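You operate a simulated robot arm through the tools that you are given. There is no shell and no other tool. Be economical: measure what you need, move in short steps, check, and stop when the job is done.

You run a simulated robot arm. Do the job below in one go: nothing can be reset, and whatever is moved stays where it is left.

TASK
Check the white-clip strip's haze in the dark: strip on the glass, cover on, lamp on, read.
Fine: cover square on the lamp box before the lamp; lamp off again; strip and cover stay, and so do the other strips.

It is judged by the outcome, as a careful person would: the job done as asked, and still so three seconds after it is handed in. It fails if anything else is knocked over, pushed out of place, dropped, spilled or broken. Lids that push on must go on centred and level and be pressed home; caps that screw on are set level and turned clockwise until they are tight.

THE ROBOT
A 7-joint arm with a two-finger parallel gripper, fixed in place. Base frame: the origin is at the foot of the arm, x ahead of it, y to its left, z up; the work surface is at about z = 860. Readings come in mm, rad, newtons and seconds.
With the tool pointing down near the work surface it reaches from about 240 to 680 mm from the base axis. Its first joint turns from -1.152 to 1.152 rad. Payload 2.4 kg.
Tool frame: the origin (TCP) lies between the finger pads and is the grasp point; the fingertips stand 30 mm ahead of it; z points along the fingers, y is the line along which they close. The gripper opens to 94 mm. The fingers are 28 mm wide and 10 mm thick; the gripper's body (50 by 96 mm) begins 55 mm behind the TCP.
Orientation is that of the tool frame in the base frame, as a unit quaternion [x, y, z, w]. With the fingers straight down and closing along the base's y, the tool's x points along the base's -x, its y along +y and its z along -z.

THE INTERFACE
- The arm moves only by the tool apply_moves. Its argument "steps" is one flat list of numbers, 7 for each row, row after row: the shift along the tool's x, y, z in mm, then the turn, a rotation vector about the tool's x, y, z in rad, then the finger opening in mm, from 0 to 94. In form: [dx, dy, dz, wx, wy, wz, jaw, dx, dy, dz, wx, wy, wz, jaw, ...]. A call has 1 to 8 rows; each row is the pose to reach, as a shift and turn from the pose commanded when the call began, along the tool's axes at that moment. A row lasts 0.2 s, in which the tool goes at most 50 mm and 0.15 rad; a call with a longer step from one row to the next is refused whole, and so is a gripper value outside its range. Where a pose cannot be reached the arm comes as near as it can. A force on the tool above 60 N (or 10 N above the force at the start of the call, whichever is more), or a blocked arm, ends the call early, and 0.2 s more pass. The fingers move at their own pace (about 153 mm/s each) and stop on an object; they squeeze with about 34 N. The grip force told is the motor's: it shows also when the fingers shut on nothing. Time passes only in rows, and 0.2 s behind the last, so rows that repeat a pose let the fingers close. The reply holds the time, the measured pose of the TCP, the force on the tool along the base axes, the opening and the grip force, in the units named above and with some noise.
- Cameras (640 x 400 px; columns grow to the right, rows downward): "scene" is fixed at [32.8, 468.3, 1450.3]; the picture's right is [-0.81, -0.58, 0.00], its down [-0.30, 0.42, -0.85] and it looks along [0.50, -0.69, -0.52] (base axes); focal length 333 px, centre (320, 200). "wrist" rides on the gripper at [76, 14, -102] in the tool frame; the picture's right is [-0.18, 0.98, 0.00], its down [-0.75, -0.14, -0.64] and it looks along [-0.63, -0.12, 0.77] (tool axes); focal length 243 px, centre (320, 200). There is no depth. A picture from a camera that has moved, and an enlarged one, comes with that camera's place and axes in the base frame and with its lens.
- grab_frame(camera): a new picture of that camera. No time passes.
- enlarge(camera, box): a new picture of the part [left, top, right, bottom] of that camera's present view, enlarged. No time passes.
- job_done(): hands the job in; it is judged then, once.

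Go step by step. Nothing tells you positions but the pictures and the camera data: compare them with the known pose of the tool, close in by small moves and look again before you grip or let go. The budget is 120 turns and 68 pictures, counting those below and the enlarged ones. Unless the task says otherwise, let go and move clear before handing in, and close with one line.

The tools are called by a JSON object that holds its "name" and its "arguments". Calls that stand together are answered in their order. apply_moves: Moves the arm, as the interface text tells. Its arguments: {"type":"object","properties":{"steps":{"type":"array"}},"required":["steps"]} The other tools are called the same way: grab_frame (camera) takes a picture; enlarge (camera, box) takes an enlarged picture of a part of a camera's view; job_done () hands the job in.

At the start:

```text
time: 0.0
tool_pos: [353.7, -21.4, 1228.1]
tcp_rot: [0.0, 1.0, 0.0, 0.0]
force: [0.3, -0.5, -0.6]
opening: 94.2
gripper_force: 0.1
```

scene: 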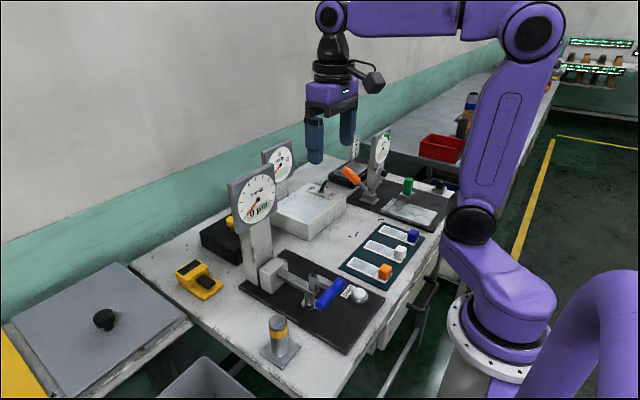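
wrist: 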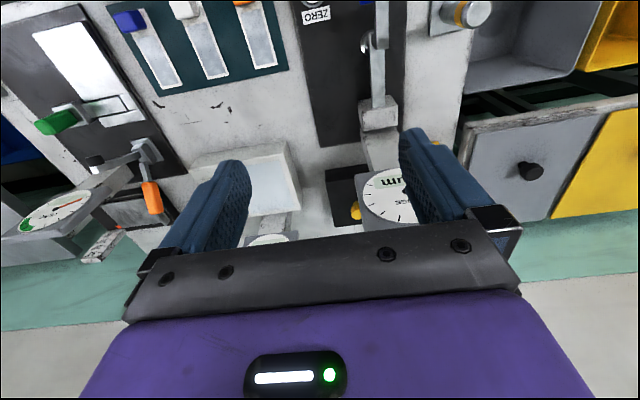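

I see a bench with several instruments, a strip rack with blue, white and orange clips, and a grey plate with a black knob that may be the cover. I'll look closer.

{"name": "enlarge", "arguments": {"camera": "scene", "box": [240, 120, 460, 260]}}

{"name": "enlarge", "arguments": {"camera": "scene", "box": [150, 160, 450, 360]}}

{"name": "enlarge", "arguments": {"camera": "wrist", "box": [0, 0, 320, 270]}}

{"name": "enlarge", "arguments": {"camera": "wrist", "box": [280, 0, 640, 240]}}

```text
2.86 times, centred on (350, 190) of scene
camera zoom: at [32.8, 468.3, 1450.3], right [-0.81, -0.58, 0.0], down [-0.3, 0.42, -0.85], along [0.5, -0.69, -0.52], focal length 953 px, centre (234, 229)
```

zoom: 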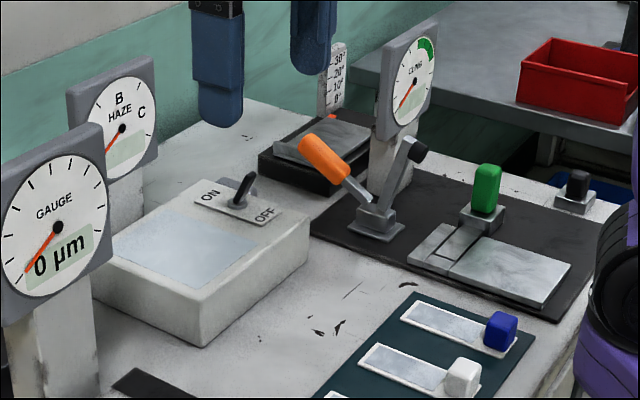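

```text
2.00 times, centred on (300, 260) of scene
camera zoom: at [32.8, 468.3, 1450.3], right [-0.81, -0.58, 0.0], down [-0.3, 0.42, -0.85], along [0.5, -0.69, -0.52], focal length 667 px, centre (360, 80)
```

zoom: 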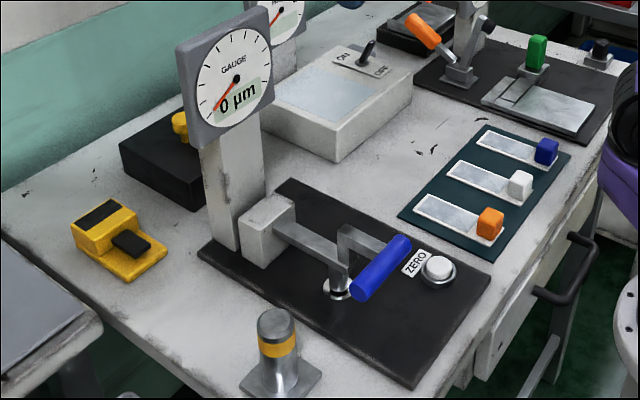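

```text
1.48 times, centred on (160, 135) of wrist
camera zoom: at [277.9, -6.7, 1329.2], right [0.18, 0.98, 0.0], down [0.75, -0.14, 0.64], along [0.63, -0.12, -0.77], focal length 359 px, centre (557, 296)
```

zoom: 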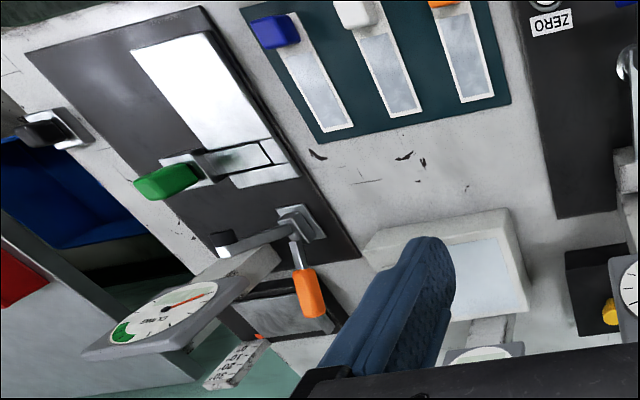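

```text
1.67 times, centred on (460, 120) of wrist
camera zoom: at [277.9, -6.7, 1329.2], right [0.18, 0.98, 0.0], down [0.75, -0.14, 0.64], along [0.63, -0.12, -0.77], focal length 404 px, centre (87, 333)
```

zoom: 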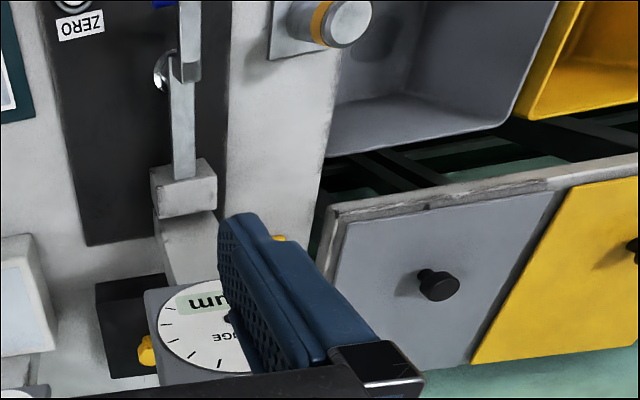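

The haze meter's lamp box is the white one with the ON/OFF switch, around x 480–640, y −310…−115. The black box with the yellow knob behind the gauge is probably the cover, so I'll move the wrist camera to see both.

{"name": "apply_moves", "arguments": {"steps": [20, -45, 0, 0, 0, 0, 94, 40, -90, 0, 0, 0, 0, 94, 60, -130, 0, 0, 0, 0, 94, 60, -130, 0, 0, 0, 0, 94]}}

{"name": "grab_frame", "arguments": {"camera": "wrist"}}

{"name": "grab_frame", "arguments": {"camera": "scene"}}

```text
time: 1.0
tool_pos: [294.9, -149.9, 1227.5]
tcp_rot: [0.0, 1.0, 0.0, 0.0]
force: [0.0, 0.4, -0.6]
opening: 94.1
gripper_force: 0.0
```

```text
61 pictures are left
camera wrist: at [217.6, -136.8, 1329.3], right [0.18, 0.98, 0.0], down [0.75, -0.14, 0.64], along [0.63, -0.12, -0.77], focal length 243 px, centre (320, 200)
```

wrist: 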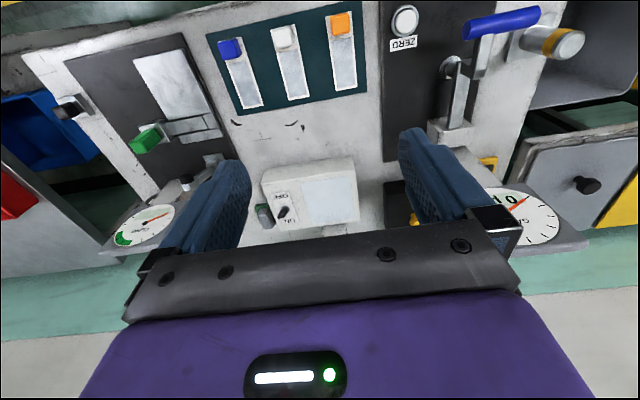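

```text
60 pictures are left
```

scene: 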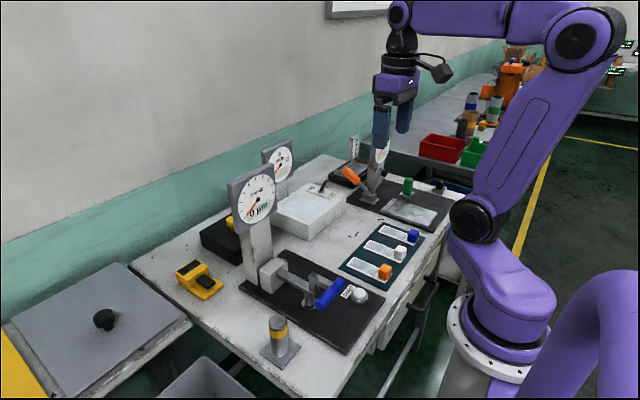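

{"name": "enlarge", "arguments": {"camera": "wrist", "box": [230, 140, 430, 265]}}

{"name": "enlarge", "arguments": {"camera": "scene", "box": [190, 135, 360, 270]}}

```text
3.20 times, centred on (330, 202) of wrist
camera zoom: at [217.6, -136.8, 1329.3], right [0.18, 0.98, 0.0], down [0.75, -0.14, 0.64], along [0.63, -0.12, -0.77], focal length 776 px, centre (288, 192)
```

zoom: 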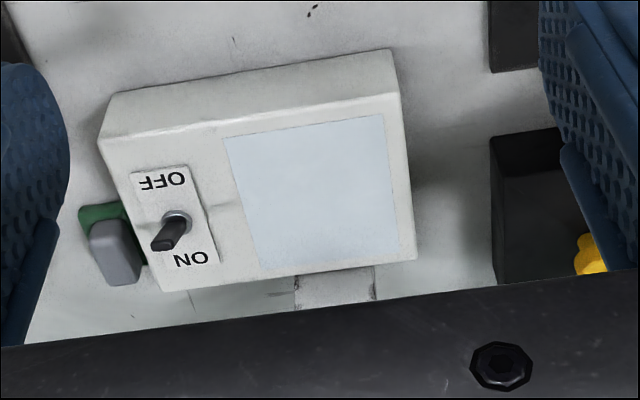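

```text
2.96 times, centred on (275, 202) of scene
camera zoom: at [32.8, 468.3, 1450.3], right [-0.81, -0.58, 0.0], down [-0.3, 0.42, -0.85], along [0.5, -0.69, -0.52], focal length 988 px, centre (453, 193)
```

zoom: 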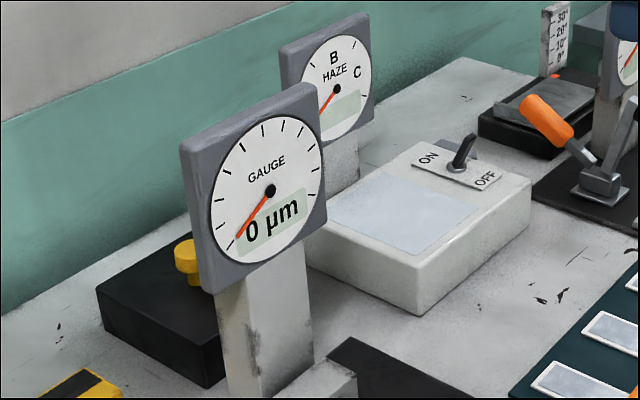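

The cover is the black box with the yellow knob (x ≈ 578–718, y ≈ −52…70). The box top is at z ≈ 920 and the glass is centred near (562, −180). The white clip is near (252, −197), so I'll go above it for a closer look.

{"name": "apply_moves", "arguments": {"steps": [10, -11, 40, 0, 0, 0, 94, 20, -22, 80, 0, 0, 0, 94, 30, -33, 120, 0, 0, 0, 94, 43, -47, 150, 0, 0, 0, 70, 43, -47, 177, 0, 0, 0, 60, 43, -47, 177, 0, 0, 0, 60]}}

{"name": "grab_frame", "arguments": {"camera": "wrist"}}

{"name": "enlarge", "arguments": {"camera": "scene", "box": [330, 220, 440, 290]}}

```text
time: 2.4
tool_pos: [254.1, -194.8, 1049.2]
tcp_rot: [0.0, 1.0, 0.0, 0.0]
force: [0.3, -0.5, 0.5]
opening: 60.1
gripper_force: 0.1
```

```text
57 pictures are left
camera wrist: at [176.8, -182.4, 1151.0], right [0.18, 0.98, 0.0], down [0.75, -0.14, 0.64], along [0.63, -0.12, -0.77], focal length 243 px, centre (320, 200)
```

wrist: 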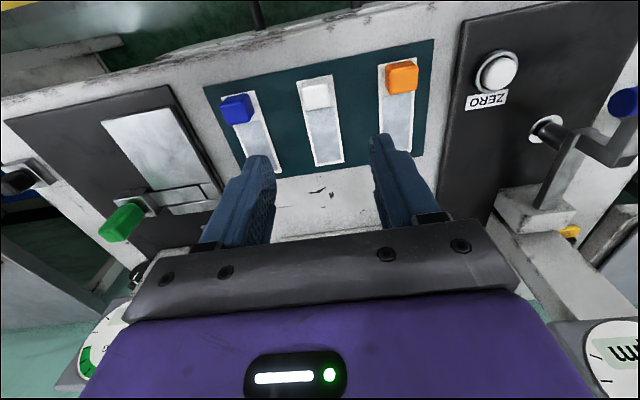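

```text
5.71 times, centred on (385, 255) of scene
camera zoom: at [32.8, 468.3, 1450.3], right [-0.81, -0.58, 0.0], down [-0.3, 0.42, -0.85], along [0.5, -0.69, -0.52], focal length 1905 px, centre (-51, -114)
```

zoom: 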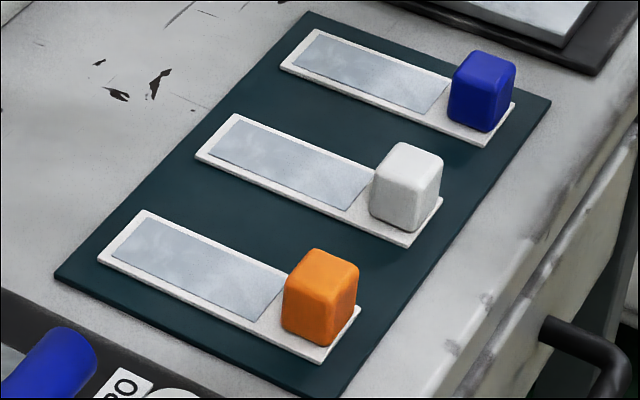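

The clip stands at about (254, −200), roughly 22×27 mm with its top near z 893, on a strip running from x 240 to 349. I'll descend with the fingers either side of the clip and check.

{"name": "apply_moves", "arguments": {"steps": [0, -5.4, 40, 0, 0, 0, 60, 0, -5.4, 80, 0, 0, 0, 60, 0, -5.4, 110, 0, 0, 0, 60, 0, -5.4, 138, 0, 0, 0, 60, 0, -5.4, 138, 0, 0, 0, 60]}}

{"name": "enlarge", "arguments": {"camera": "wrist", "box": [220, 80, 420, 205]}}

{"name": "enlarge", "arguments": {"camera": "scene", "box": [330, 200, 440, 270]}}

```text
time: 3.6
tool_pos: [253.8, -201.2, 911.4]
tcp_rot: [0.001, 1.0, 0.0, -0.001]
force: [0.1, -0.6, -0.1]
opening: 60.2
gripper_force: 0.0
```

```text
3.20 times, centred on (320, 142) of wrist
camera zoom: at [177.5, -189.5, 1014.4], right [0.18, 0.98, 0.0], down [0.75, -0.14, 0.64], along [0.63, -0.12, -0.77], focal length 776 px, centre (320, 384)
```

zoom: 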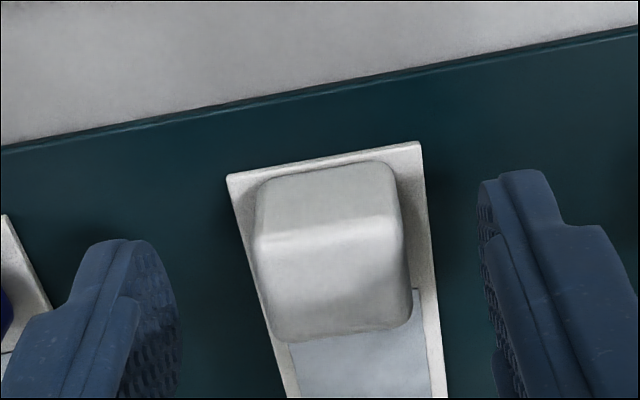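

```text
5.71 times, centred on (385, 235) of scene
camera zoom: at [32.8, 468.3, 1450.3], right [-0.81, -0.58, 0.0], down [-0.3, 0.42, -0.85], along [0.5, -0.69, -0.52], focal length 1905 px, centre (-51, 0)
```

zoom: 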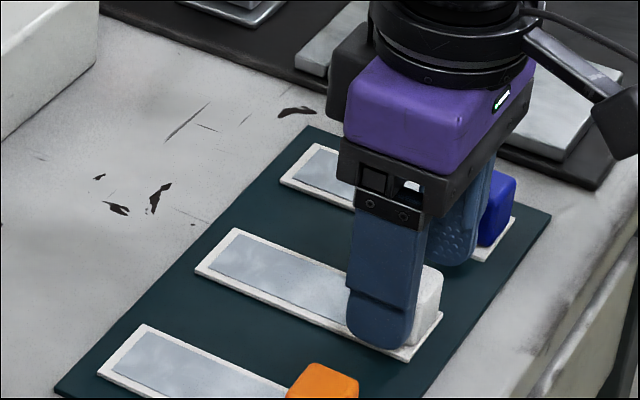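

The fingers straddle the clip well. I'll go down 9 mm, keeping the tips just above the strip, and close.

{"name": "apply_moves", "arguments": {"steps": [0, 0, 9, 0, 0, 0, 60, 0, 0, 9, 0, 0, 0, 40, 0, 0, 9, 0, 0, 0, 15, 0, 0, 9, 0, 0, 0, 15]}}

{"name": "enlarge", "arguments": {"camera": "wrist", "box": [220, 80, 420, 205]}}

```text
time: 4.6
tool_pos: [254.3, -202.3, 903.1]
tcp_rot: [0.0, 1.0, 0.001, -0.001]
force: [-0.3, -0.6, -0.8]
opening: 26.6
gripper_force: 34.2
```

```text
3.20 times, centred on (320, 142) of wrist
camera zoom: at [177.1, -189.1, 1005.6], right [0.18, 0.98, 0.0], down [0.75, -0.14, 0.64], along [0.63, -0.12, -0.77], focal length 776 px, centre (320, 384)
```

zoom: 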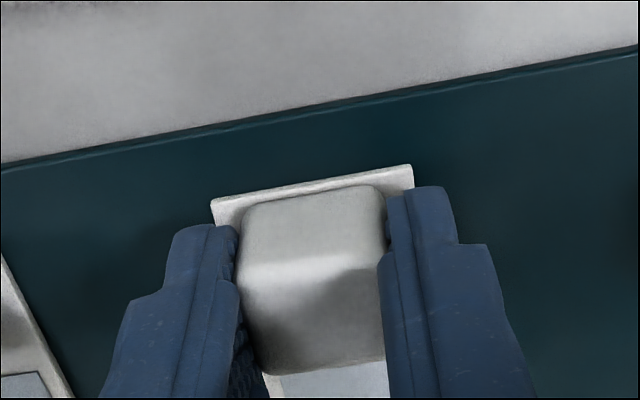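

The clip is gripped at 26.6 mm. I'll lift and carry the strip over the glass at height.

{"name": "apply_moves", "arguments": {"steps": [0, 0, -15, 0, 0, 0, 15, 0, 0, -50, 0, 0, 0, 15, 0, 0, -90, 0, 0, 0, 15, 0, 0, -130, 0, 0, 0, 15, -40, 3, -135, 0, 0, 0, 15, -80, 6, -135, 0, 0, 0, 15, -120, 9, -135, 0, 0, 0, 15, -120, 9, -135, 0, 0, 0, 15]}}

{"name": "grab_frame", "arguments": {"camera": "wrist"}}

{"name": "grab_frame", "arguments": {"camera": "scene"}}

```text
time: 6.4
tool_pos: [371.7, -194.3, 1038.0]
tcp_rot: [0.0, 1.0, 0.0, 0.0]
force: [-0.4, 0.6, -0.1]
opening: 26.7
gripper_force: 34.1
```

```text
52 pictures are left
camera wrist: at [294.6, -180.8, 1141.0], right [0.18, 0.98, 0.0], down [0.75, -0.14, 0.64], along [0.63, -0.12, -0.77], focal length 243 px, centre (320, 200)
```

wrist: 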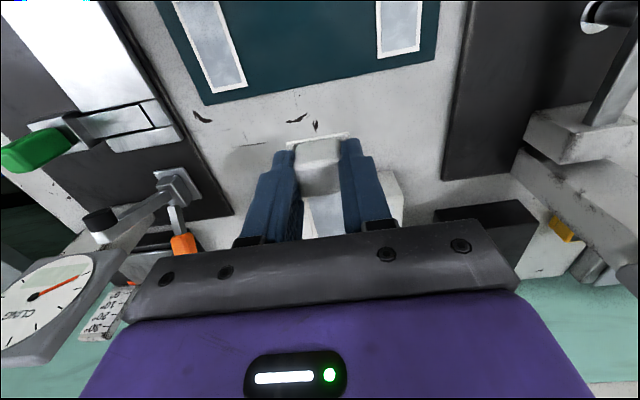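

```text
51 pictures are left
```

scene: 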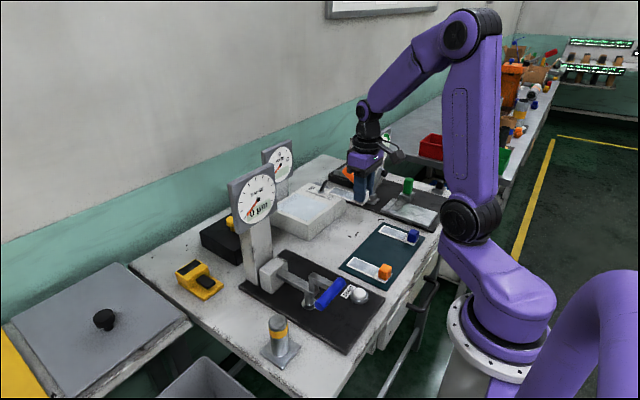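

The strip is held level. I'll continue to over the glass at (521, −180).

{"name": "apply_moves", "arguments": {"steps": [-40, 4, 0, 0, 0, 0, 15, -80, 8, 0, 0, 0, 0, 15, -120, 12, 0, 0, 0, 0, 15, -150, 14, 0, 0, 0, 0, 15, -150, 14, 20, 0, 0, 0, 15, -150, 14, 40, 0, 0, 0, 15, -150, 14, 40, 0, 0, 0, 15]}}

{"name": "grab_frame", "arguments": {"camera": "wrist"}}

{"name": "enlarge", "arguments": {"camera": "scene", "box": [230, 130, 390, 250]}}

```text
time: 8.0
tool_pos: [521.9, -179.7, 997.5]
tcp_rot: [0.001, 1.0, 0.0, -0.001]
force: [-0.3, 0.3, 0.7]
opening: 26.5
gripper_force: 34.1
```

```text
50 pictures are left
camera wrist: at [445.0, -166.5, 1099.7], right [0.18, 0.98, 0.0], down [0.75, -0.14, 0.64], along [0.63, -0.12, -0.77], focal length 243 px, centre (320, 200)
```

wrist: 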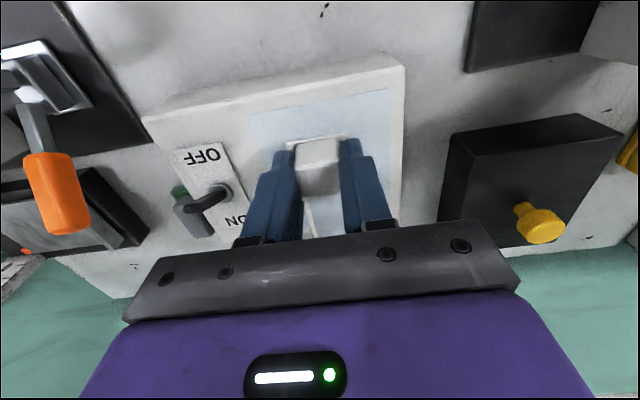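

```text
3.33 times, centred on (310, 190) of scene
camera zoom: at [32.8, 468.3, 1450.3], right [-0.81, -0.58, 0.0], down [-0.3, 0.42, -0.85], along [0.5, -0.69, -0.52], focal length 1111 px, centre (353, 233)
```

zoom: 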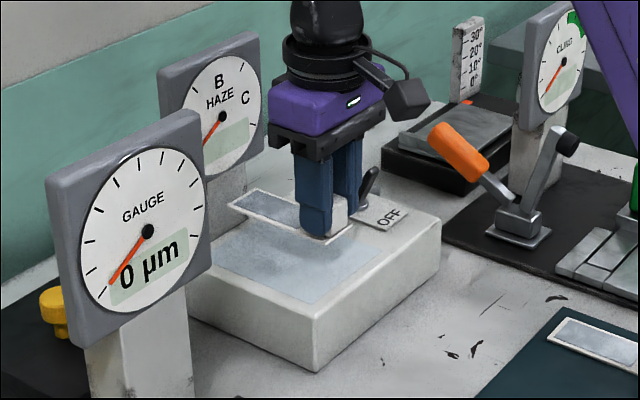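

The strip is over the glass (x 500–625, y −231…−129). I'll lower it in small steps.

{"name": "apply_moves", "arguments": {"steps": [0, 0, 15, 0, 0, 0, 15, 0, 0, 28, 0, 0, 0, 15, 0, 0, 34, 0, 0, 0, 15, 0, 0, 34, 0, 0, 0, 15]}}

{"name": "enlarge", "arguments": {"camera": "scene", "box": [270, 160, 350, 220]}}

```text
time: 9.0
tool_pos: [522.2, -178.8, 963.9]
tcp_rot: [0.0, 1.0, 0.0, 0.0]
force: [0.5, 0.3, -0.5]
opening: 26.5
gripper_force: 34.1
```

```text
6.67 times, centred on (310, 190) of scene
camera zoom: at [32.8, 468.3, 1450.3], right [-0.81, -0.58, 0.0], down [-0.3, 0.42, -0.85], along [0.5, -0.69, -0.52], focal length 2223 px, centre (387, 267)
```

zoom: 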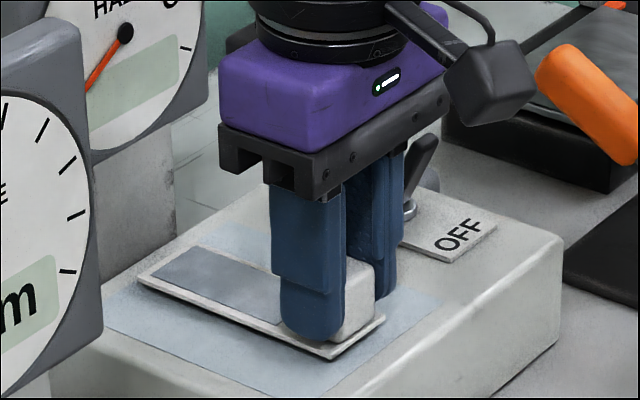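

A few millimetres remain, so I'm lowering further while watching the force.

{"name": "apply_moves", "arguments": {"steps": [0, 0, 1.5, 0, 0, 0, 15, 0, 0, 3, 0, 0, 0, 15, 0, 0, 3, 0, 0, 0, 15]}}

{"name": "enlarge", "arguments": {"camera": "scene", "box": [270, 160, 350, 220]}}

```text
time: 9.8
tool_pos: [522.1, -179.1, 961.1]
tcp_rot: [0.001, 1.0, 0.0, 0.001]
force: [0.5, 0.7, 0.2]
opening: 26.7
gripper_force: 34.2
```

```text
6.67 times, centred on (310, 190) of scene
camera zoom: at [32.8, 468.3, 1450.3], right [-0.81, -0.58, 0.0], down [-0.3, 0.42, -0.85], along [0.5, -0.69, -0.52], focal length 2223 px, centre (387, 267)
```

zoom: 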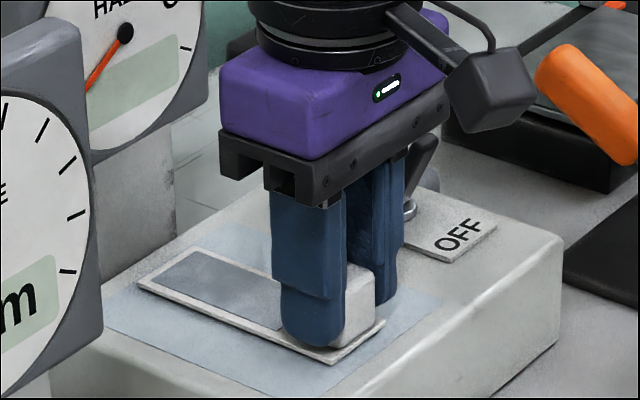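

{"name": "apply_moves", "arguments": {"steps": [0, 0, 1, 0, 0, 0, 15, 0, 0, 2, 0, 0, 0, 15, 0, 0, 2, 0, 0, 0, 15]}}

```text
time: 10.6
tool_pos: [522.1, -179.5, 959.3]
tcp_rot: [0.0, 1.0, 0.0, 0.0]
force: [0.0, -0.6, -0.3]
opening: 26.8
gripper_force: 33.9
```

Still no contact force, so I'm going a little lower.

{"name": "apply_moves", "arguments": {"steps": [0, 0, 1, 0, 0, 0, 15, 0, 0, 2, 0, 0, 0, 15, 0, 0, 2, 0, 0, 0, 15]}}

{"name": "enlarge", "arguments": {"camera": "scene", "box": [270, 170, 330, 215]}}

```text
time: 11.4
tool_pos: [523.2, -178.6, 957.9]
tcp_rot: [0.0, 1.0, -0.001, 0.002]
force: [-4.6, 1.0, 25.7]
opening: 27.1
gripper_force: 34.7
```

```text
8.89 times, centred on (300, 192) of scene
camera zoom: at [32.2, 468.5, 1450.2], right [-0.81, -0.58, 0.0], down [-0.3, 0.42, -0.85], along [0.5, -0.69, -0.52], focal length 2964 px, centre (498, 267)
```

zoom: 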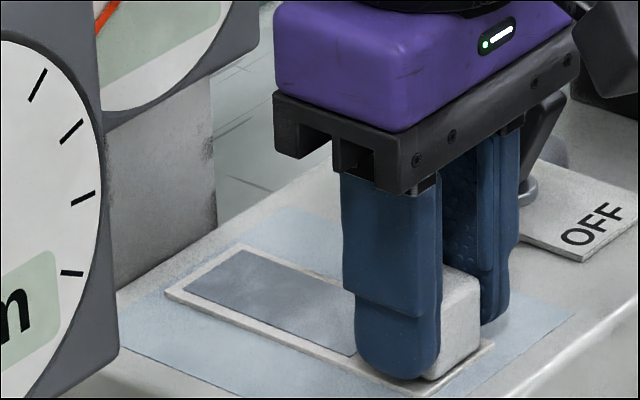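

The strip is down on the glass. I'll ease off 1 mm, open, and lift straight up.

{"name": "apply_moves", "arguments": {"steps": [0, 0, -1, 0, 0, 0, 15, 0, 0, -1, 0, 0, 0, 45, 0, 0, -1, 0, 0, 0, 50, 0, 0, -15, 0, 0, 0, 50, 0, 0, -60, 0, 0, 0, 50, 20, 0, -100, 0, 0, 0, 50, 60, 0, -140, 0, 0, 0, 60, 60, 0, -140, 0, 0, 0, 60]}}

{"name": "grab_frame", "arguments": {"camera": "wrist"}}

{"name": "enlarge", "arguments": {"camera": "scene", "box": [190, 135, 350, 255]}}

```text
refused: row 7 steps farther than a row can; nothing moved
```

```text
45 pictures are left
camera wrist: at [444.9, -166.0, 1060.1], right [0.18, 0.98, 0.0], down [0.75, -0.14, 0.65], along [0.63, -0.12, -0.76], focal length 243 px, centre (320, 200)
```

wrist: 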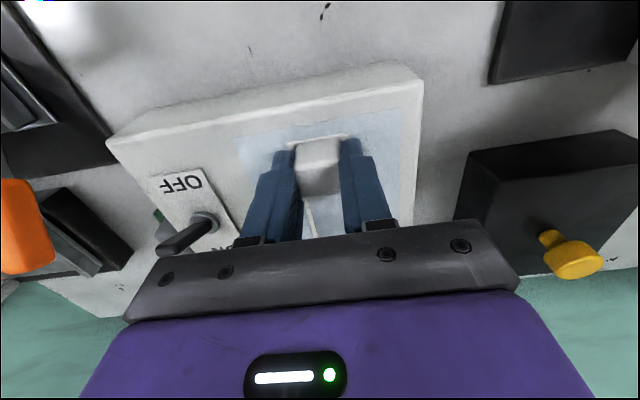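

```text
3.33 times, centred on (270, 195) of scene
camera zoom: at [32.2, 468.5, 1450.2], right [-0.81, -0.58, 0.0], down [-0.3, 0.42, -0.85], along [0.5, -0.69, -0.52], focal length 1111 px, centre (487, 217)
```

zoom: 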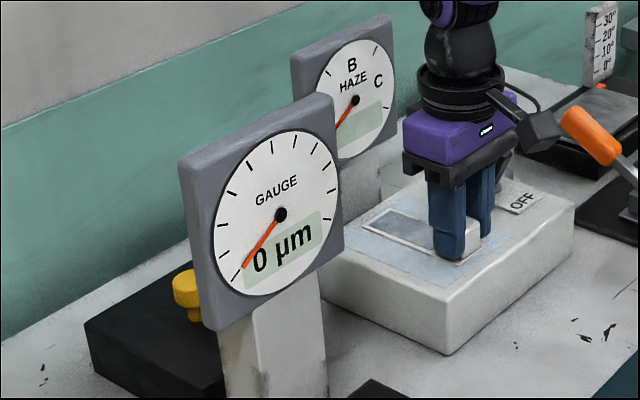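

The move was refused for one overlong step and nothing moved. I'll repeat it with shorter steps.

{"name": "apply_moves", "arguments": {"steps": [0, 0, -1, 0, 0, 0, 15, 0, 0, -1, 0, 0, 0, 45, 0, 0, -1, 0, 0, 0, 50, 0, 0, -12, 0, 0, 0, 50, 0, 0, -50, 0, 0, 0, 50, 0, 0, -95, 0, 0, 0, 50, 0, 0, -140, 0, 0, 0, 50, 0, 0, -140, 0, 0, 0, 50]}}

{"name": "grab_frame", "arguments": {"camera": "wrist"}}

{"name": "enlarge", "arguments": {"camera": "scene", "box": [190, 135, 350, 255]}}

```text
time: 13.2
tool_pos: [521.6, -177.9, 1097.0]
tcp_rot: [0.0, 1.0, 0.0, 0.0]
force: [0.1, 0.2, 0.1]
opening: 50.2
gripper_force: 0.0
```

```text
43 pictures are left
camera wrist: at [444.4, -165.6, 1199.6], right [0.18, 0.98, 0.0], down [0.75, -0.14, 0.64], along [0.63, -0.12, -0.77], focal length 243 px, centre (320, 200)
```

wrist: 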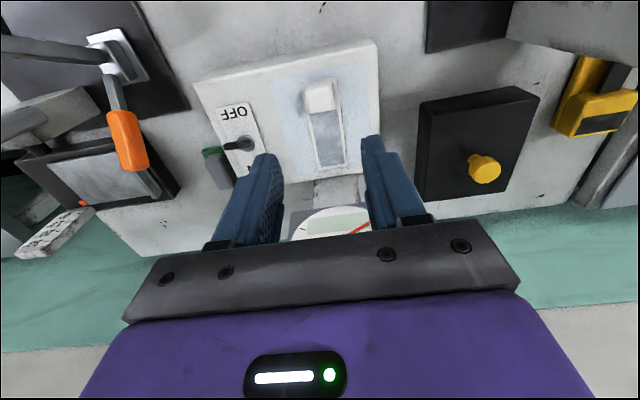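

```text
3.33 times, centred on (270, 195) of scene
camera zoom: at [32.8, 468.3, 1450.3], right [-0.81, -0.58, 0.0], down [-0.3, 0.42, -0.85], along [0.5, -0.69, -0.52], focal length 1111 px, centre (487, 217)
```

zoom: 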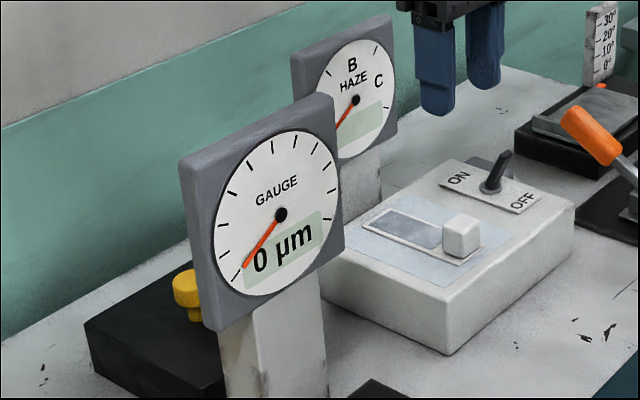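

The strip lies square on the glass. Next I'll measure the cover, its knob and the haze dial.

{"name": "enlarge", "arguments": {"camera": "wrist", "box": [400, 70, 600, 195]}}

{"name": "enlarge", "arguments": {"camera": "wrist", "box": [180, 40, 400, 240]}}

```text
3.20 times, centred on (500, 132) of wrist
camera zoom: at [444.4, -165.6, 1199.6], right [0.18, 0.98, 0.0], down [0.75, -0.14, 0.64], along [0.63, -0.12, -0.77], focal length 776 px, centre (-256, 416)
```

zoom: 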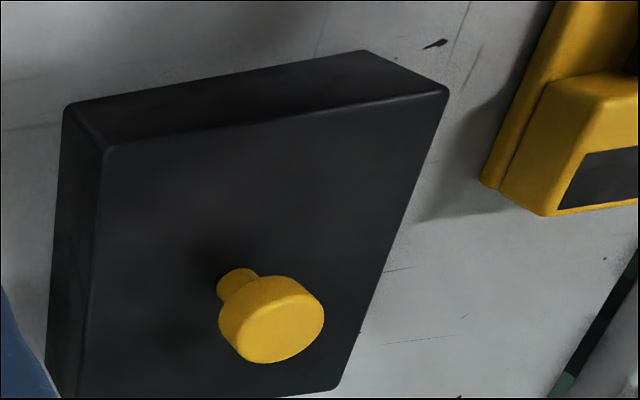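

```text
2.00 times, centred on (290, 140) of wrist
camera zoom: at [444.4, -165.6, 1199.6], right [0.18, 0.98, 0.0], down [0.75, -0.14, 0.64], along [0.63, -0.12, -0.77], focal length 485 px, centre (380, 320)
```

zoom: 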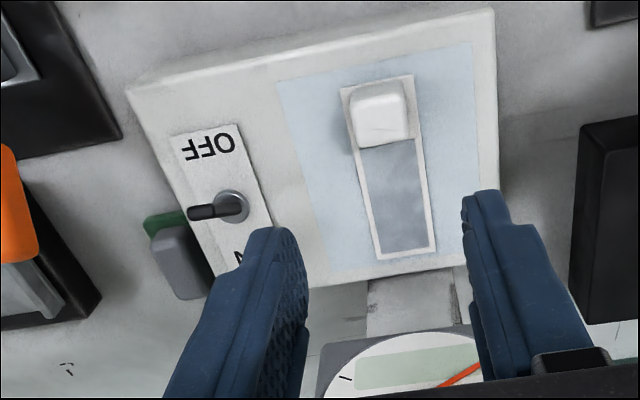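

The cover is axis-aligned, about 138×120×48 mm and centred at (647, 9), with its knob cap at z ≈ 928–946. The gauge plate stands at x ≲ 515 and the haze plate at x ≈ 650, y ≈ −192. I'll go over high and hover above the knob.

{"name": "apply_moves", "arguments": {"steps": [0, 0, -45, 0, 0, 0, 60, 0, 0, -90, 0, 0, 0, 70, -20, 40, -105, 0, 0, 0, 70, -45, 80, -105, 0, 0, 0, 70, -70, 120, -105, 0, 0, 0, 70, -100, 155, -105, 0, 0, 0, 70, -125, 187, -105, 0, 0, 0, 70, -125, 187, -105, 0, 0, 0, 70]}}

{"name": "grab_frame", "arguments": {"camera": "wrist"}}

{"name": "grab_frame", "arguments": {"camera": "scene"}}

```text
time: 15.0
tool_pos: [627.9, 5.4, 1190.6]
tcp_rot: [0.001, 1.0, 0.0, 0.0]
force: [0.4, -1.1, 0.1]
opening: 70.0
gripper_force: 0.1
out of reach, approached as far as the arm can: row 7, 8
```

```text
39 pictures are left
camera wrist: at [551.0, 18.2, 1292.8], right [0.18, 0.98, 0.0], down [0.75, -0.14, 0.64], along [0.63, -0.12, -0.77], focal length 243 px, centre (320, 200)
```

wrist: 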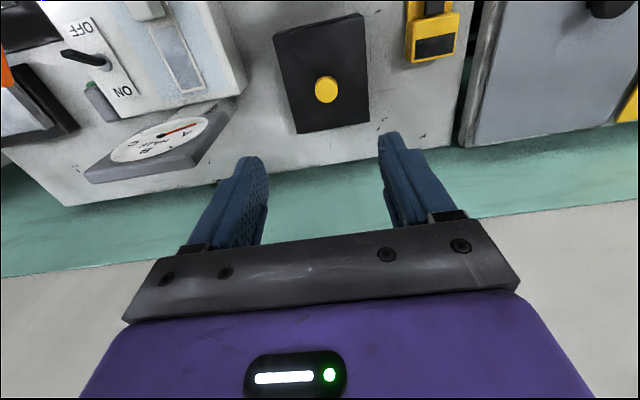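

```text
38 pictures are left
```

scene: 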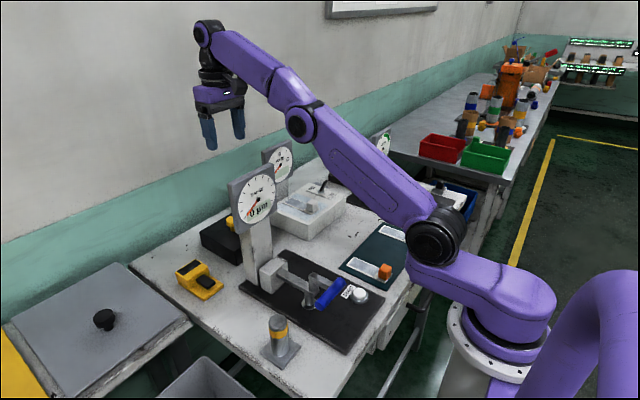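

High reach is limited here, and the forearm would come close to the gauge plate in a straight-down grasp. I'll turn the hand 90° so the fingers close along x, and later lean it toward −y so the forearm clears the gauge.

{"name": "apply_moves", "arguments": {"steps": [20, -20, 0, 0, 0, 0.0, 70, 40, -45, 0, 0, 0, 0.13, 70, 40, -45, 0, 0, 0, 0.27, 70, 40, -45, 0, 0, 0, 0.41, 70, 40, -45, 0, 0, 0, 0.55, 70, 40, -45, 0, 0, 0, 0.69, 70, 40, -45, 0, 0, 0, 0.785, 70, 40, -45, 0, 0, 0, 0.785, 70]}}

```text
time: 16.8
tool_pos: [586.8, -39.7, 1190.5]
tcp_rot: [0.383, 0.924, 0.0, 0.0]
force: [0.4, 0.0, 0.8]
opening: 69.9
gripper_force: 0.1
```

{"name": "apply_moves", "arguments": {"steps": [0, 0, 0, 0, 0, 0.14, 70, 0, 0, 0, 0, 0, 0.28, 70, 0, 0, 0, 0, 0, 0.42, 70, 0, 0, 0, 0, 0, 0.56, 70, 0, 0, 0, 0, 0, 0.7, 70, 0, 0, 0, 0, 0, 0.7855, 70, 0, 0, 0, 0, 0, 0.7855, 70]}}

```text
time: 18.4
tool_pos: [588.0, -39.2, 1191.3]
tcp_rot: [0.708, 0.706, 0.0, 0.0]
force: [-0.1, 0.2, -0.3]
opening: 69.9
gripper_force: 0.0
```

The yaw is done. Now I'll add the lean (0.4 rad, hand toward −y) and come down partway toward the knob.

{"name": "apply_moves", "arguments": {"steps": [0, 0, 0, 0, 0.13, 0, 70, 0, 0, 0, 0, 0.27, 0, 70, 0, 0, 0, 0, 0.4, 0, 70, 10, 10, 35, 0, 0.4, 0, 70, 25, 20, 70, 0, 0.4, 0, 70, 39, 32, 100, 0, 0.4, 0, 70, 39, 32, 100, 0, 0.4, 0, 70]}}

{"name": "grab_frame", "arguments": {"camera": "scene"}}

{"name": "grab_frame", "arguments": {"camera": "wrist"}}

```text
time: 20.0
tool_pos: [619.0, 1.1, 1090.0]
tcp_rot: [0.693, 0.693, 0.14, -0.14]
force: [0.1, -0.2, 0.2]
opening: 70.2
gripper_force: 0.1
```

```text
37 pictures are left
```

scene: 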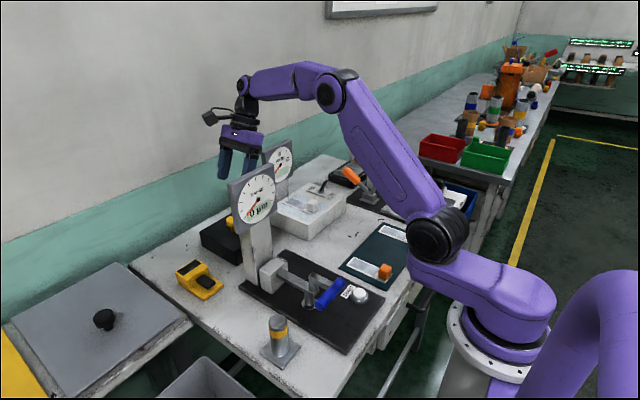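

```text
36 pictures are left
camera wrist: at [632.0, 29.2, 1214.4], right [0.98, -0.17, -0.07], down [-0.14, -0.94, 0.3], along [-0.12, -0.28, -0.95], focal length 243 px, centre (320, 200)
```

wrist: 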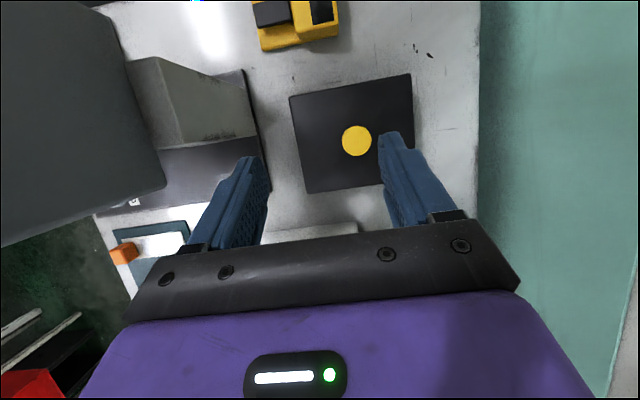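

The forearm is well clear of the gauge, and the knob reads at about (648, 9). I'm descending to just above it.

{"name": "apply_moves", "arguments": {"steps": [-8, 10, 25, 0, 0, 0, 70, -17, 20, 50, 0, 0, 0, 70, -25, 28.5, 75, 0, 0, 0, 70, -33.5, 28.5, 99.8, 0, 0, 0, 70, -33.5, 28.5, 99.8, 0, 0, 0, 70]}}

{"name": "grab_frame", "arguments": {"camera": "scene"}}

{"name": "enlarge", "arguments": {"camera": "wrist", "box": [200, 60, 440, 210]}}

```text
time: 21.2
tool_pos: [647.2, 7.8, 986.1]
tcp_rot: [0.693, 0.693, 0.141, -0.14]
force: [-0.1, 0.5, -0.5]
opening: 70.0
gripper_force: 0.1
```

```text
35 pictures are left
```

scene: 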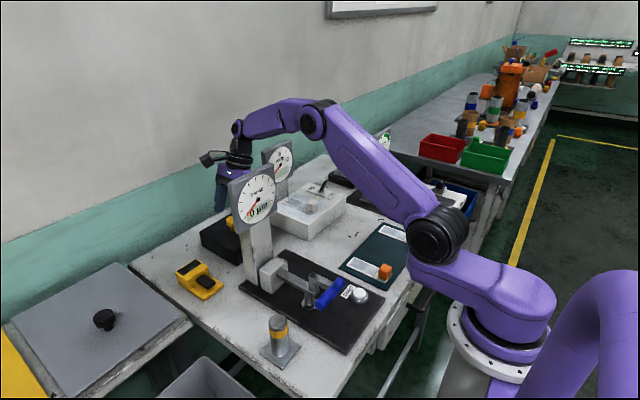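

```text
2.67 times, centred on (320, 135) of wrist
camera zoom: at [661.4, 36.8, 1110.2], right [0.98, -0.17, -0.07], down [-0.14, -0.94, 0.3], along [-0.12, -0.28, -0.95], focal length 647 px, centre (320, 373)
```

zoom: 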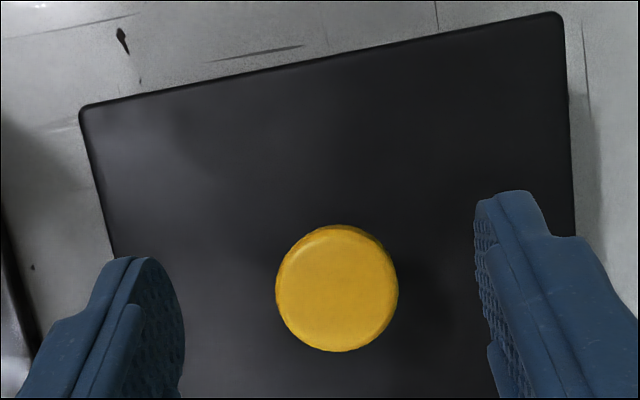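

The knob is centred between the fingers. I'll descend to TCP z ≈ 947 and close on the cap.

{"name": "apply_moves", "arguments": {"steps": [-4.5, 1.2, 12, 0, 0, 0, 70, -9, 1.2, 24, 0, 0, 0, 70, -13.5, 1.2, 36.6, 0, 0, 0, 70, -13.5, 1.2, 36.6, 0, 0, 0, 50, -13.5, 1.2, 36.6, 0, 0, 0, 20, -13.5, 1.2, 36.6, 0, 0, 0, 15, -13.5, 1.2, 36.6, 0, 0, 0, 15]}}

{"name": "enlarge", "arguments": {"camera": "wrist", "box": [200, 60, 440, 210]}}

```text
time: 22.8
tool_pos: [651.3, 9.2, 947.8]
tcp_rot: [0.693, 0.693, 0.141, -0.14]
force: [1.0, 0.1, -0.2]
opening: 31.2
gripper_force: 34.5
```

```text
2.67 times, centred on (320, 135) of wrist
camera zoom: at [663.1, 39.4, 1071.5], right [0.98, -0.17, -0.07], down [-0.14, -0.94, 0.3], along [-0.12, -0.28, -0.95], focal length 647 px, centre (320, 373)
```

zoom: 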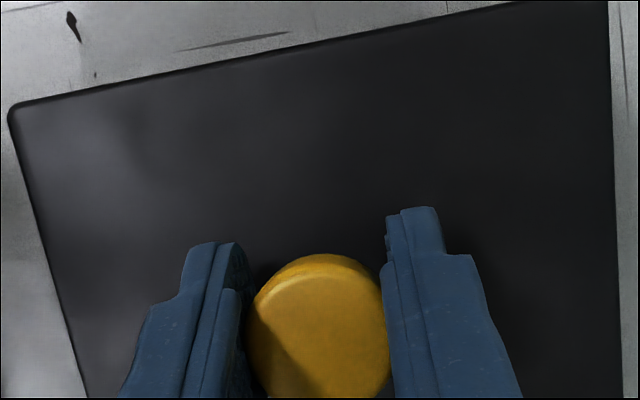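

The cap is gripped at 31.2 mm. I'll lift straight up about 110 mm.

{"name": "apply_moves", "arguments": {"steps": [3.9, 0, -9.2, 0, 0, 0, 15, 11.7, 0, -27.6, 0, 0, 0, 15, 23.3, 0, -55.3, 0, 0, 0, 15, 35, 0, -82.9, 0, 0, 0, 15, 42.8, 0, -101.3, 0, 0, 0, 15, 42.8, 0, -101.3, 0, 0, 0, 15]}}

{"name": "grab_frame", "arguments": {"camera": "scene"}}

{"name": "grab_frame", "arguments": {"camera": "wrist"}}

```text
time: 24.2
tool_pos: [648.9, 10.4, 1058.2]
tcp_rot: [0.693, 0.693, 0.141, -0.14]
force: [0.8, 0.2, -1.0]
opening: 31.2
gripper_force: 33.8
```

```text
32 pictures are left
```

scene: 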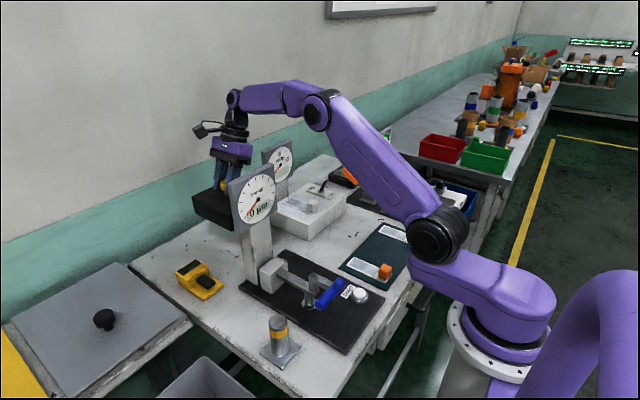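

```text
31 pictures are left
camera wrist: at [661.5, 39.3, 1182.2], right [0.98, -0.17, -0.07], down [-0.14, -0.94, 0.3], along [-0.12, -0.28, -0.95], focal length 243 px, centre (320, 200)
```

wrist: 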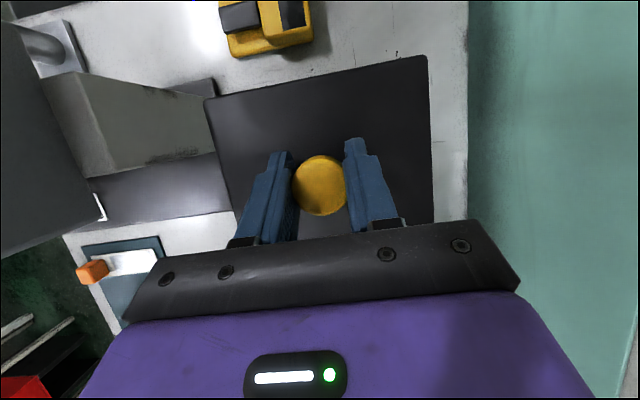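

The cover is held level with its bottom at about z 970. I'll move it between the two stands to above the glass, first diagonally and then along −y.

{"name": "apply_moves", "arguments": {"steps": [-18, -21.5, -12, 0, 0, 0, 15, -36.5, -43, -24.1, 0, 0, 0, 15, -56, -65, -32, 0, 0, 0, 15, -75.2, -87, -40.4, 0, 0, 0, 15, -75.2, -87, -40.4, 0, 0, 0, 15]}}

{"name": "grab_frame", "arguments": {"camera": "scene"}}

```text
time: 25.4
tool_pos: [564.0, -73.8, 1065.9]
tcp_rot: [0.693, 0.693, 0.141, -0.14]
force: [-1.8, 2.8, -1.6]
opening: 31.1
gripper_force: 34.2
```

```text
30 pictures are left
```

scene: 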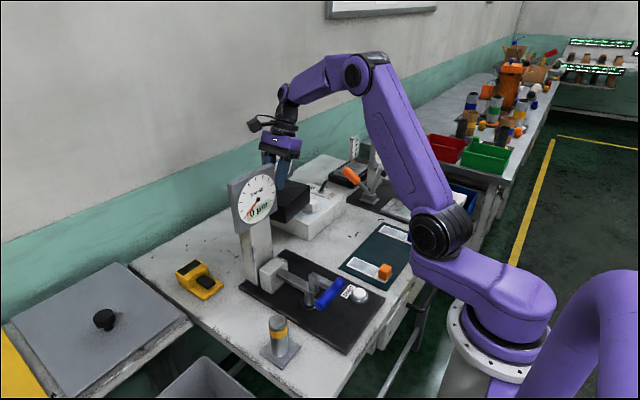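

The gauge is undisturbed. I'll continue in −y to above the glass.

{"name": "apply_moves", "arguments": {"steps": [-33, -1, -13.8, 0, 0, 0, 15, -66, -1, -27.5, 0, 0, 0, 15, -85, -1, -36, 0, 0, 0, 15, -97.6, -1, -41.2, 0, 0, 0, 15, -97.6, -1, -41.2, 0, 0, 0, 15]}}

{"name": "enlarge", "arguments": {"camera": "scene", "box": [230, 120, 390, 240]}}

{"name": "grab_frame", "arguments": {"camera": "wrist"}}

```text
time: 26.6
tool_pos: [562.3, -181.6, 1066.7]
tcp_rot: [0.693, 0.693, 0.142, -0.14]
force: [-0.8, 0.7, -0.2]
opening: 30.8
gripper_force: 34.0
```

```text
3.33 times, centred on (310, 180) of scene
camera zoom: at [32.8, 468.3, 1450.3], right [-0.81, -0.58, 0.0], down [-0.3, 0.42, -0.85], along [0.5, -0.69, -0.52], focal length 1111 px, centre (353, 267)
```

zoom: 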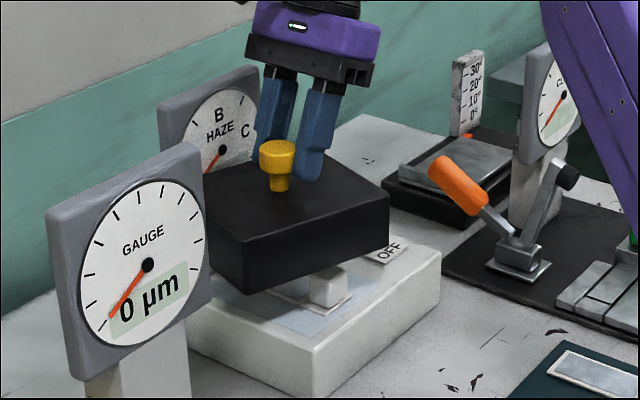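

```text
28 pictures are left
camera wrist: at [574.4, -152.8, 1189.3], right [0.98, -0.17, -0.07], down [-0.14, -0.94, 0.3], along [-0.12, -0.28, -0.95], focal length 243 px, centre (320, 200)
```

wrist: 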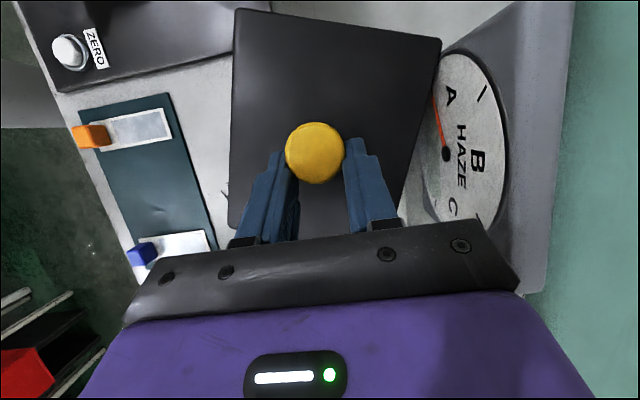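

The cover brushed the haze plate's edge on the way. It has yawed about 0.3 rad and slid some 17 mm in the grip, though both stands look unmoved. I'll measure it carefully before correcting.

{"name": "enlarge", "arguments": {"camera": "wrist", "box": [200, 0, 520, 200]}}

{"name": "enlarge", "arguments": {"camera": "scene", "box": [270, 140, 350, 200]}}

```text
2.00 times, centred on (360, 100) of wrist
camera zoom: at [574.4, -152.8, 1189.3], right [0.98, -0.17, -0.07], down [-0.14, -0.94, 0.3], along [-0.12, -0.28, -0.95], focal length 485 px, centre (240, 400)
```

zoom: 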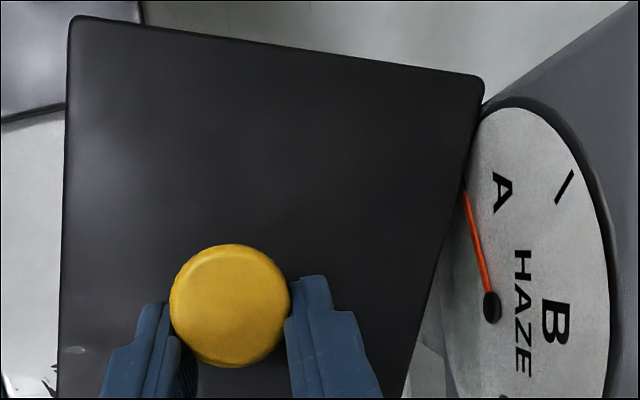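

```text
6.67 times, centred on (310, 170) of scene
camera zoom: at [32.8, 468.3, 1450.3], right [-0.81, -0.58, 0.0], down [-0.3, 0.42, -0.85], along [0.5, -0.69, -0.52], focal length 2223 px, centre (387, 400)
```

zoom: 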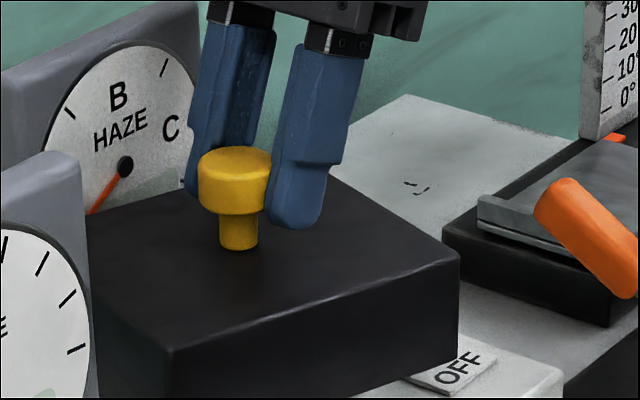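

Checked against the cover's edge lengths, it has actually yawed about +1.2 rad (long side now along y), with the cap held near the finger edges. I'll back away from the haze plate in −x and slowly rotate it back about the knob axis.

{"name": "apply_moves", "arguments": {"steps": [0, -18, 0, 0, 0, 0, 15, 0, -35, 0, 0, 0, 0, 15, 0, -36.7, 0, -0.0389, 0, 0.0921, 15, 0, -38.4, 0, -0.0778, 0, 0.1842, 15, 0.2, -40.1, 0.1, -0.1167, 0, 0.2763, 15, 0.6, -41.8, 0.2, -0.1556, 0, 0.3684, 15, 1.0, -43.4, 0.4, -0.1945, 0, 0.4605, 15, 1.7, -45, 0.7, -0.2334, 0, 0.5526, 15]}}

{"name": "grab_frame", "arguments": {"camera": "wrist"}}

{"name": "enlarge", "arguments": {"camera": "scene", "box": [230, 120, 390, 240]}}

```text
time: 28.4
tool_pos: [516.5, -178.2, 1065.0]
tcp_rot: [0.867, 0.457, 0.175, -0.093]
force: [0.4, 0.7, -2.4]
opening: 30.9
gripper_force: 34.0
```

```text
25 pictures are left
camera wrist: at [544.0, -163.3, 1188.9], right [0.71, -0.7, -0.07], down [-0.65, -0.7, 0.3], along [-0.26, -0.17, -0.95], focal length 243 px, centre (320, 200)
```

wrist: 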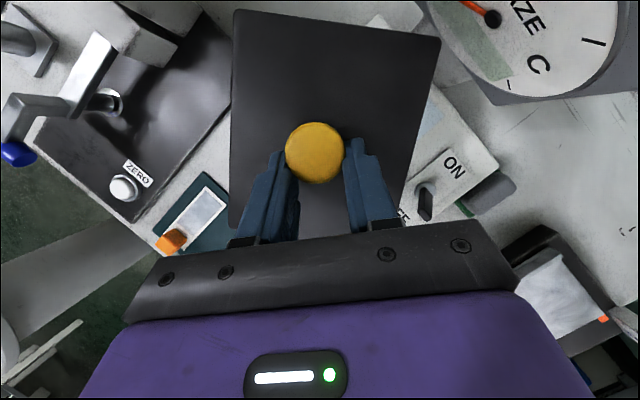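

```text
3.33 times, centred on (310, 180) of scene
camera zoom: at [32.8, 468.3, 1450.3], right [-0.81, -0.58, 0.0], down [-0.3, 0.42, -0.85], along [0.5, -0.69, -0.52], focal length 1111 px, centre (353, 267)
```

zoom: 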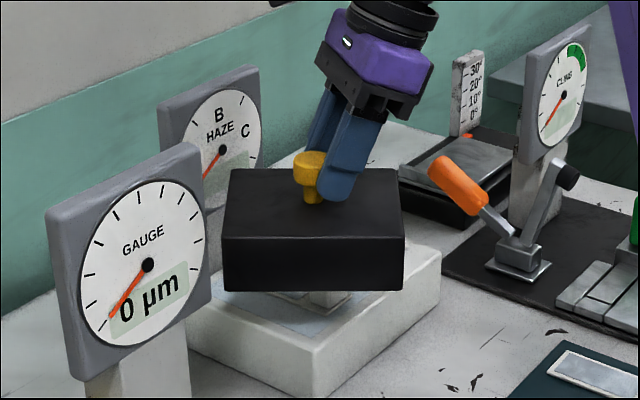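

The grip is holding rigidly. About −0.62 rad of yaw remains, so I'm continuing the same rotation about the knob.

{"name": "apply_moves", "arguments": {"steps": [0, -1.7, 0, -0.0389, 0, 0.0921, 15, 0, -3.4, 0, -0.0778, 0, 0.1842, 15, 0.2, -5.1, 0.1, -0.1167, 0, 0.2763, 15, 0.6, -6.8, 0.2, -0.1556, 0, 0.3684, 15, 1.0, -8.4, 0.4, -0.1945, 0, 0.4605, 15, 1.7, -10, 0.7, -0.2334, 0, 0.5526, 15, 1.8, -10.2, 0.8, -0.2412, 0, 0.571, 15, 1.8, -10.2, 0.8, -0.2412, 0, 0.571, 15]}}

{"name": "enlarge", "arguments": {"camera": "scene", "box": [230, 120, 390, 240]}}

{"name": "grab_frame", "arguments": {"camera": "wrist"}}

```text
time: 30.2
tool_pos: [509.1, -171.0, 1065.1]
tcp_rot: [0.965, 0.171, 0.195, -0.035]
force: [-0.3, -0.9, -0.5]
opening: 30.4
gripper_force: 34.5
```

```text
3.33 times, centred on (310, 180) of scene
camera zoom: at [32.8, 468.3, 1450.3], right [-0.81, -0.58, 0.0], down [-0.3, 0.42, -0.85], along [0.5, -0.69, -0.52], focal length 1111 px, centre (353, 267)
```

zoom: 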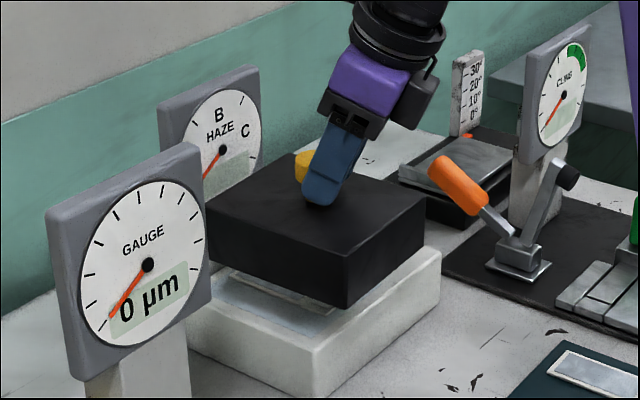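

```text
22 pictures are left
camera wrist: at [541.2, -176.0, 1189.3], right [0.18, -0.98, -0.07], down [-0.94, -0.19, 0.3], along [-0.31, 0.01, -0.95], focal length 243 px, centre (320, 200)
```

wrist: 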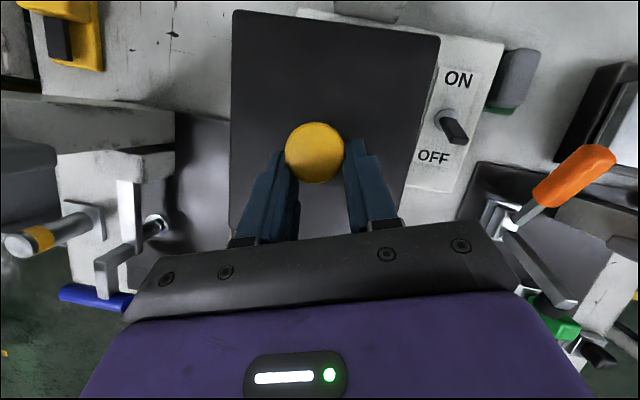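

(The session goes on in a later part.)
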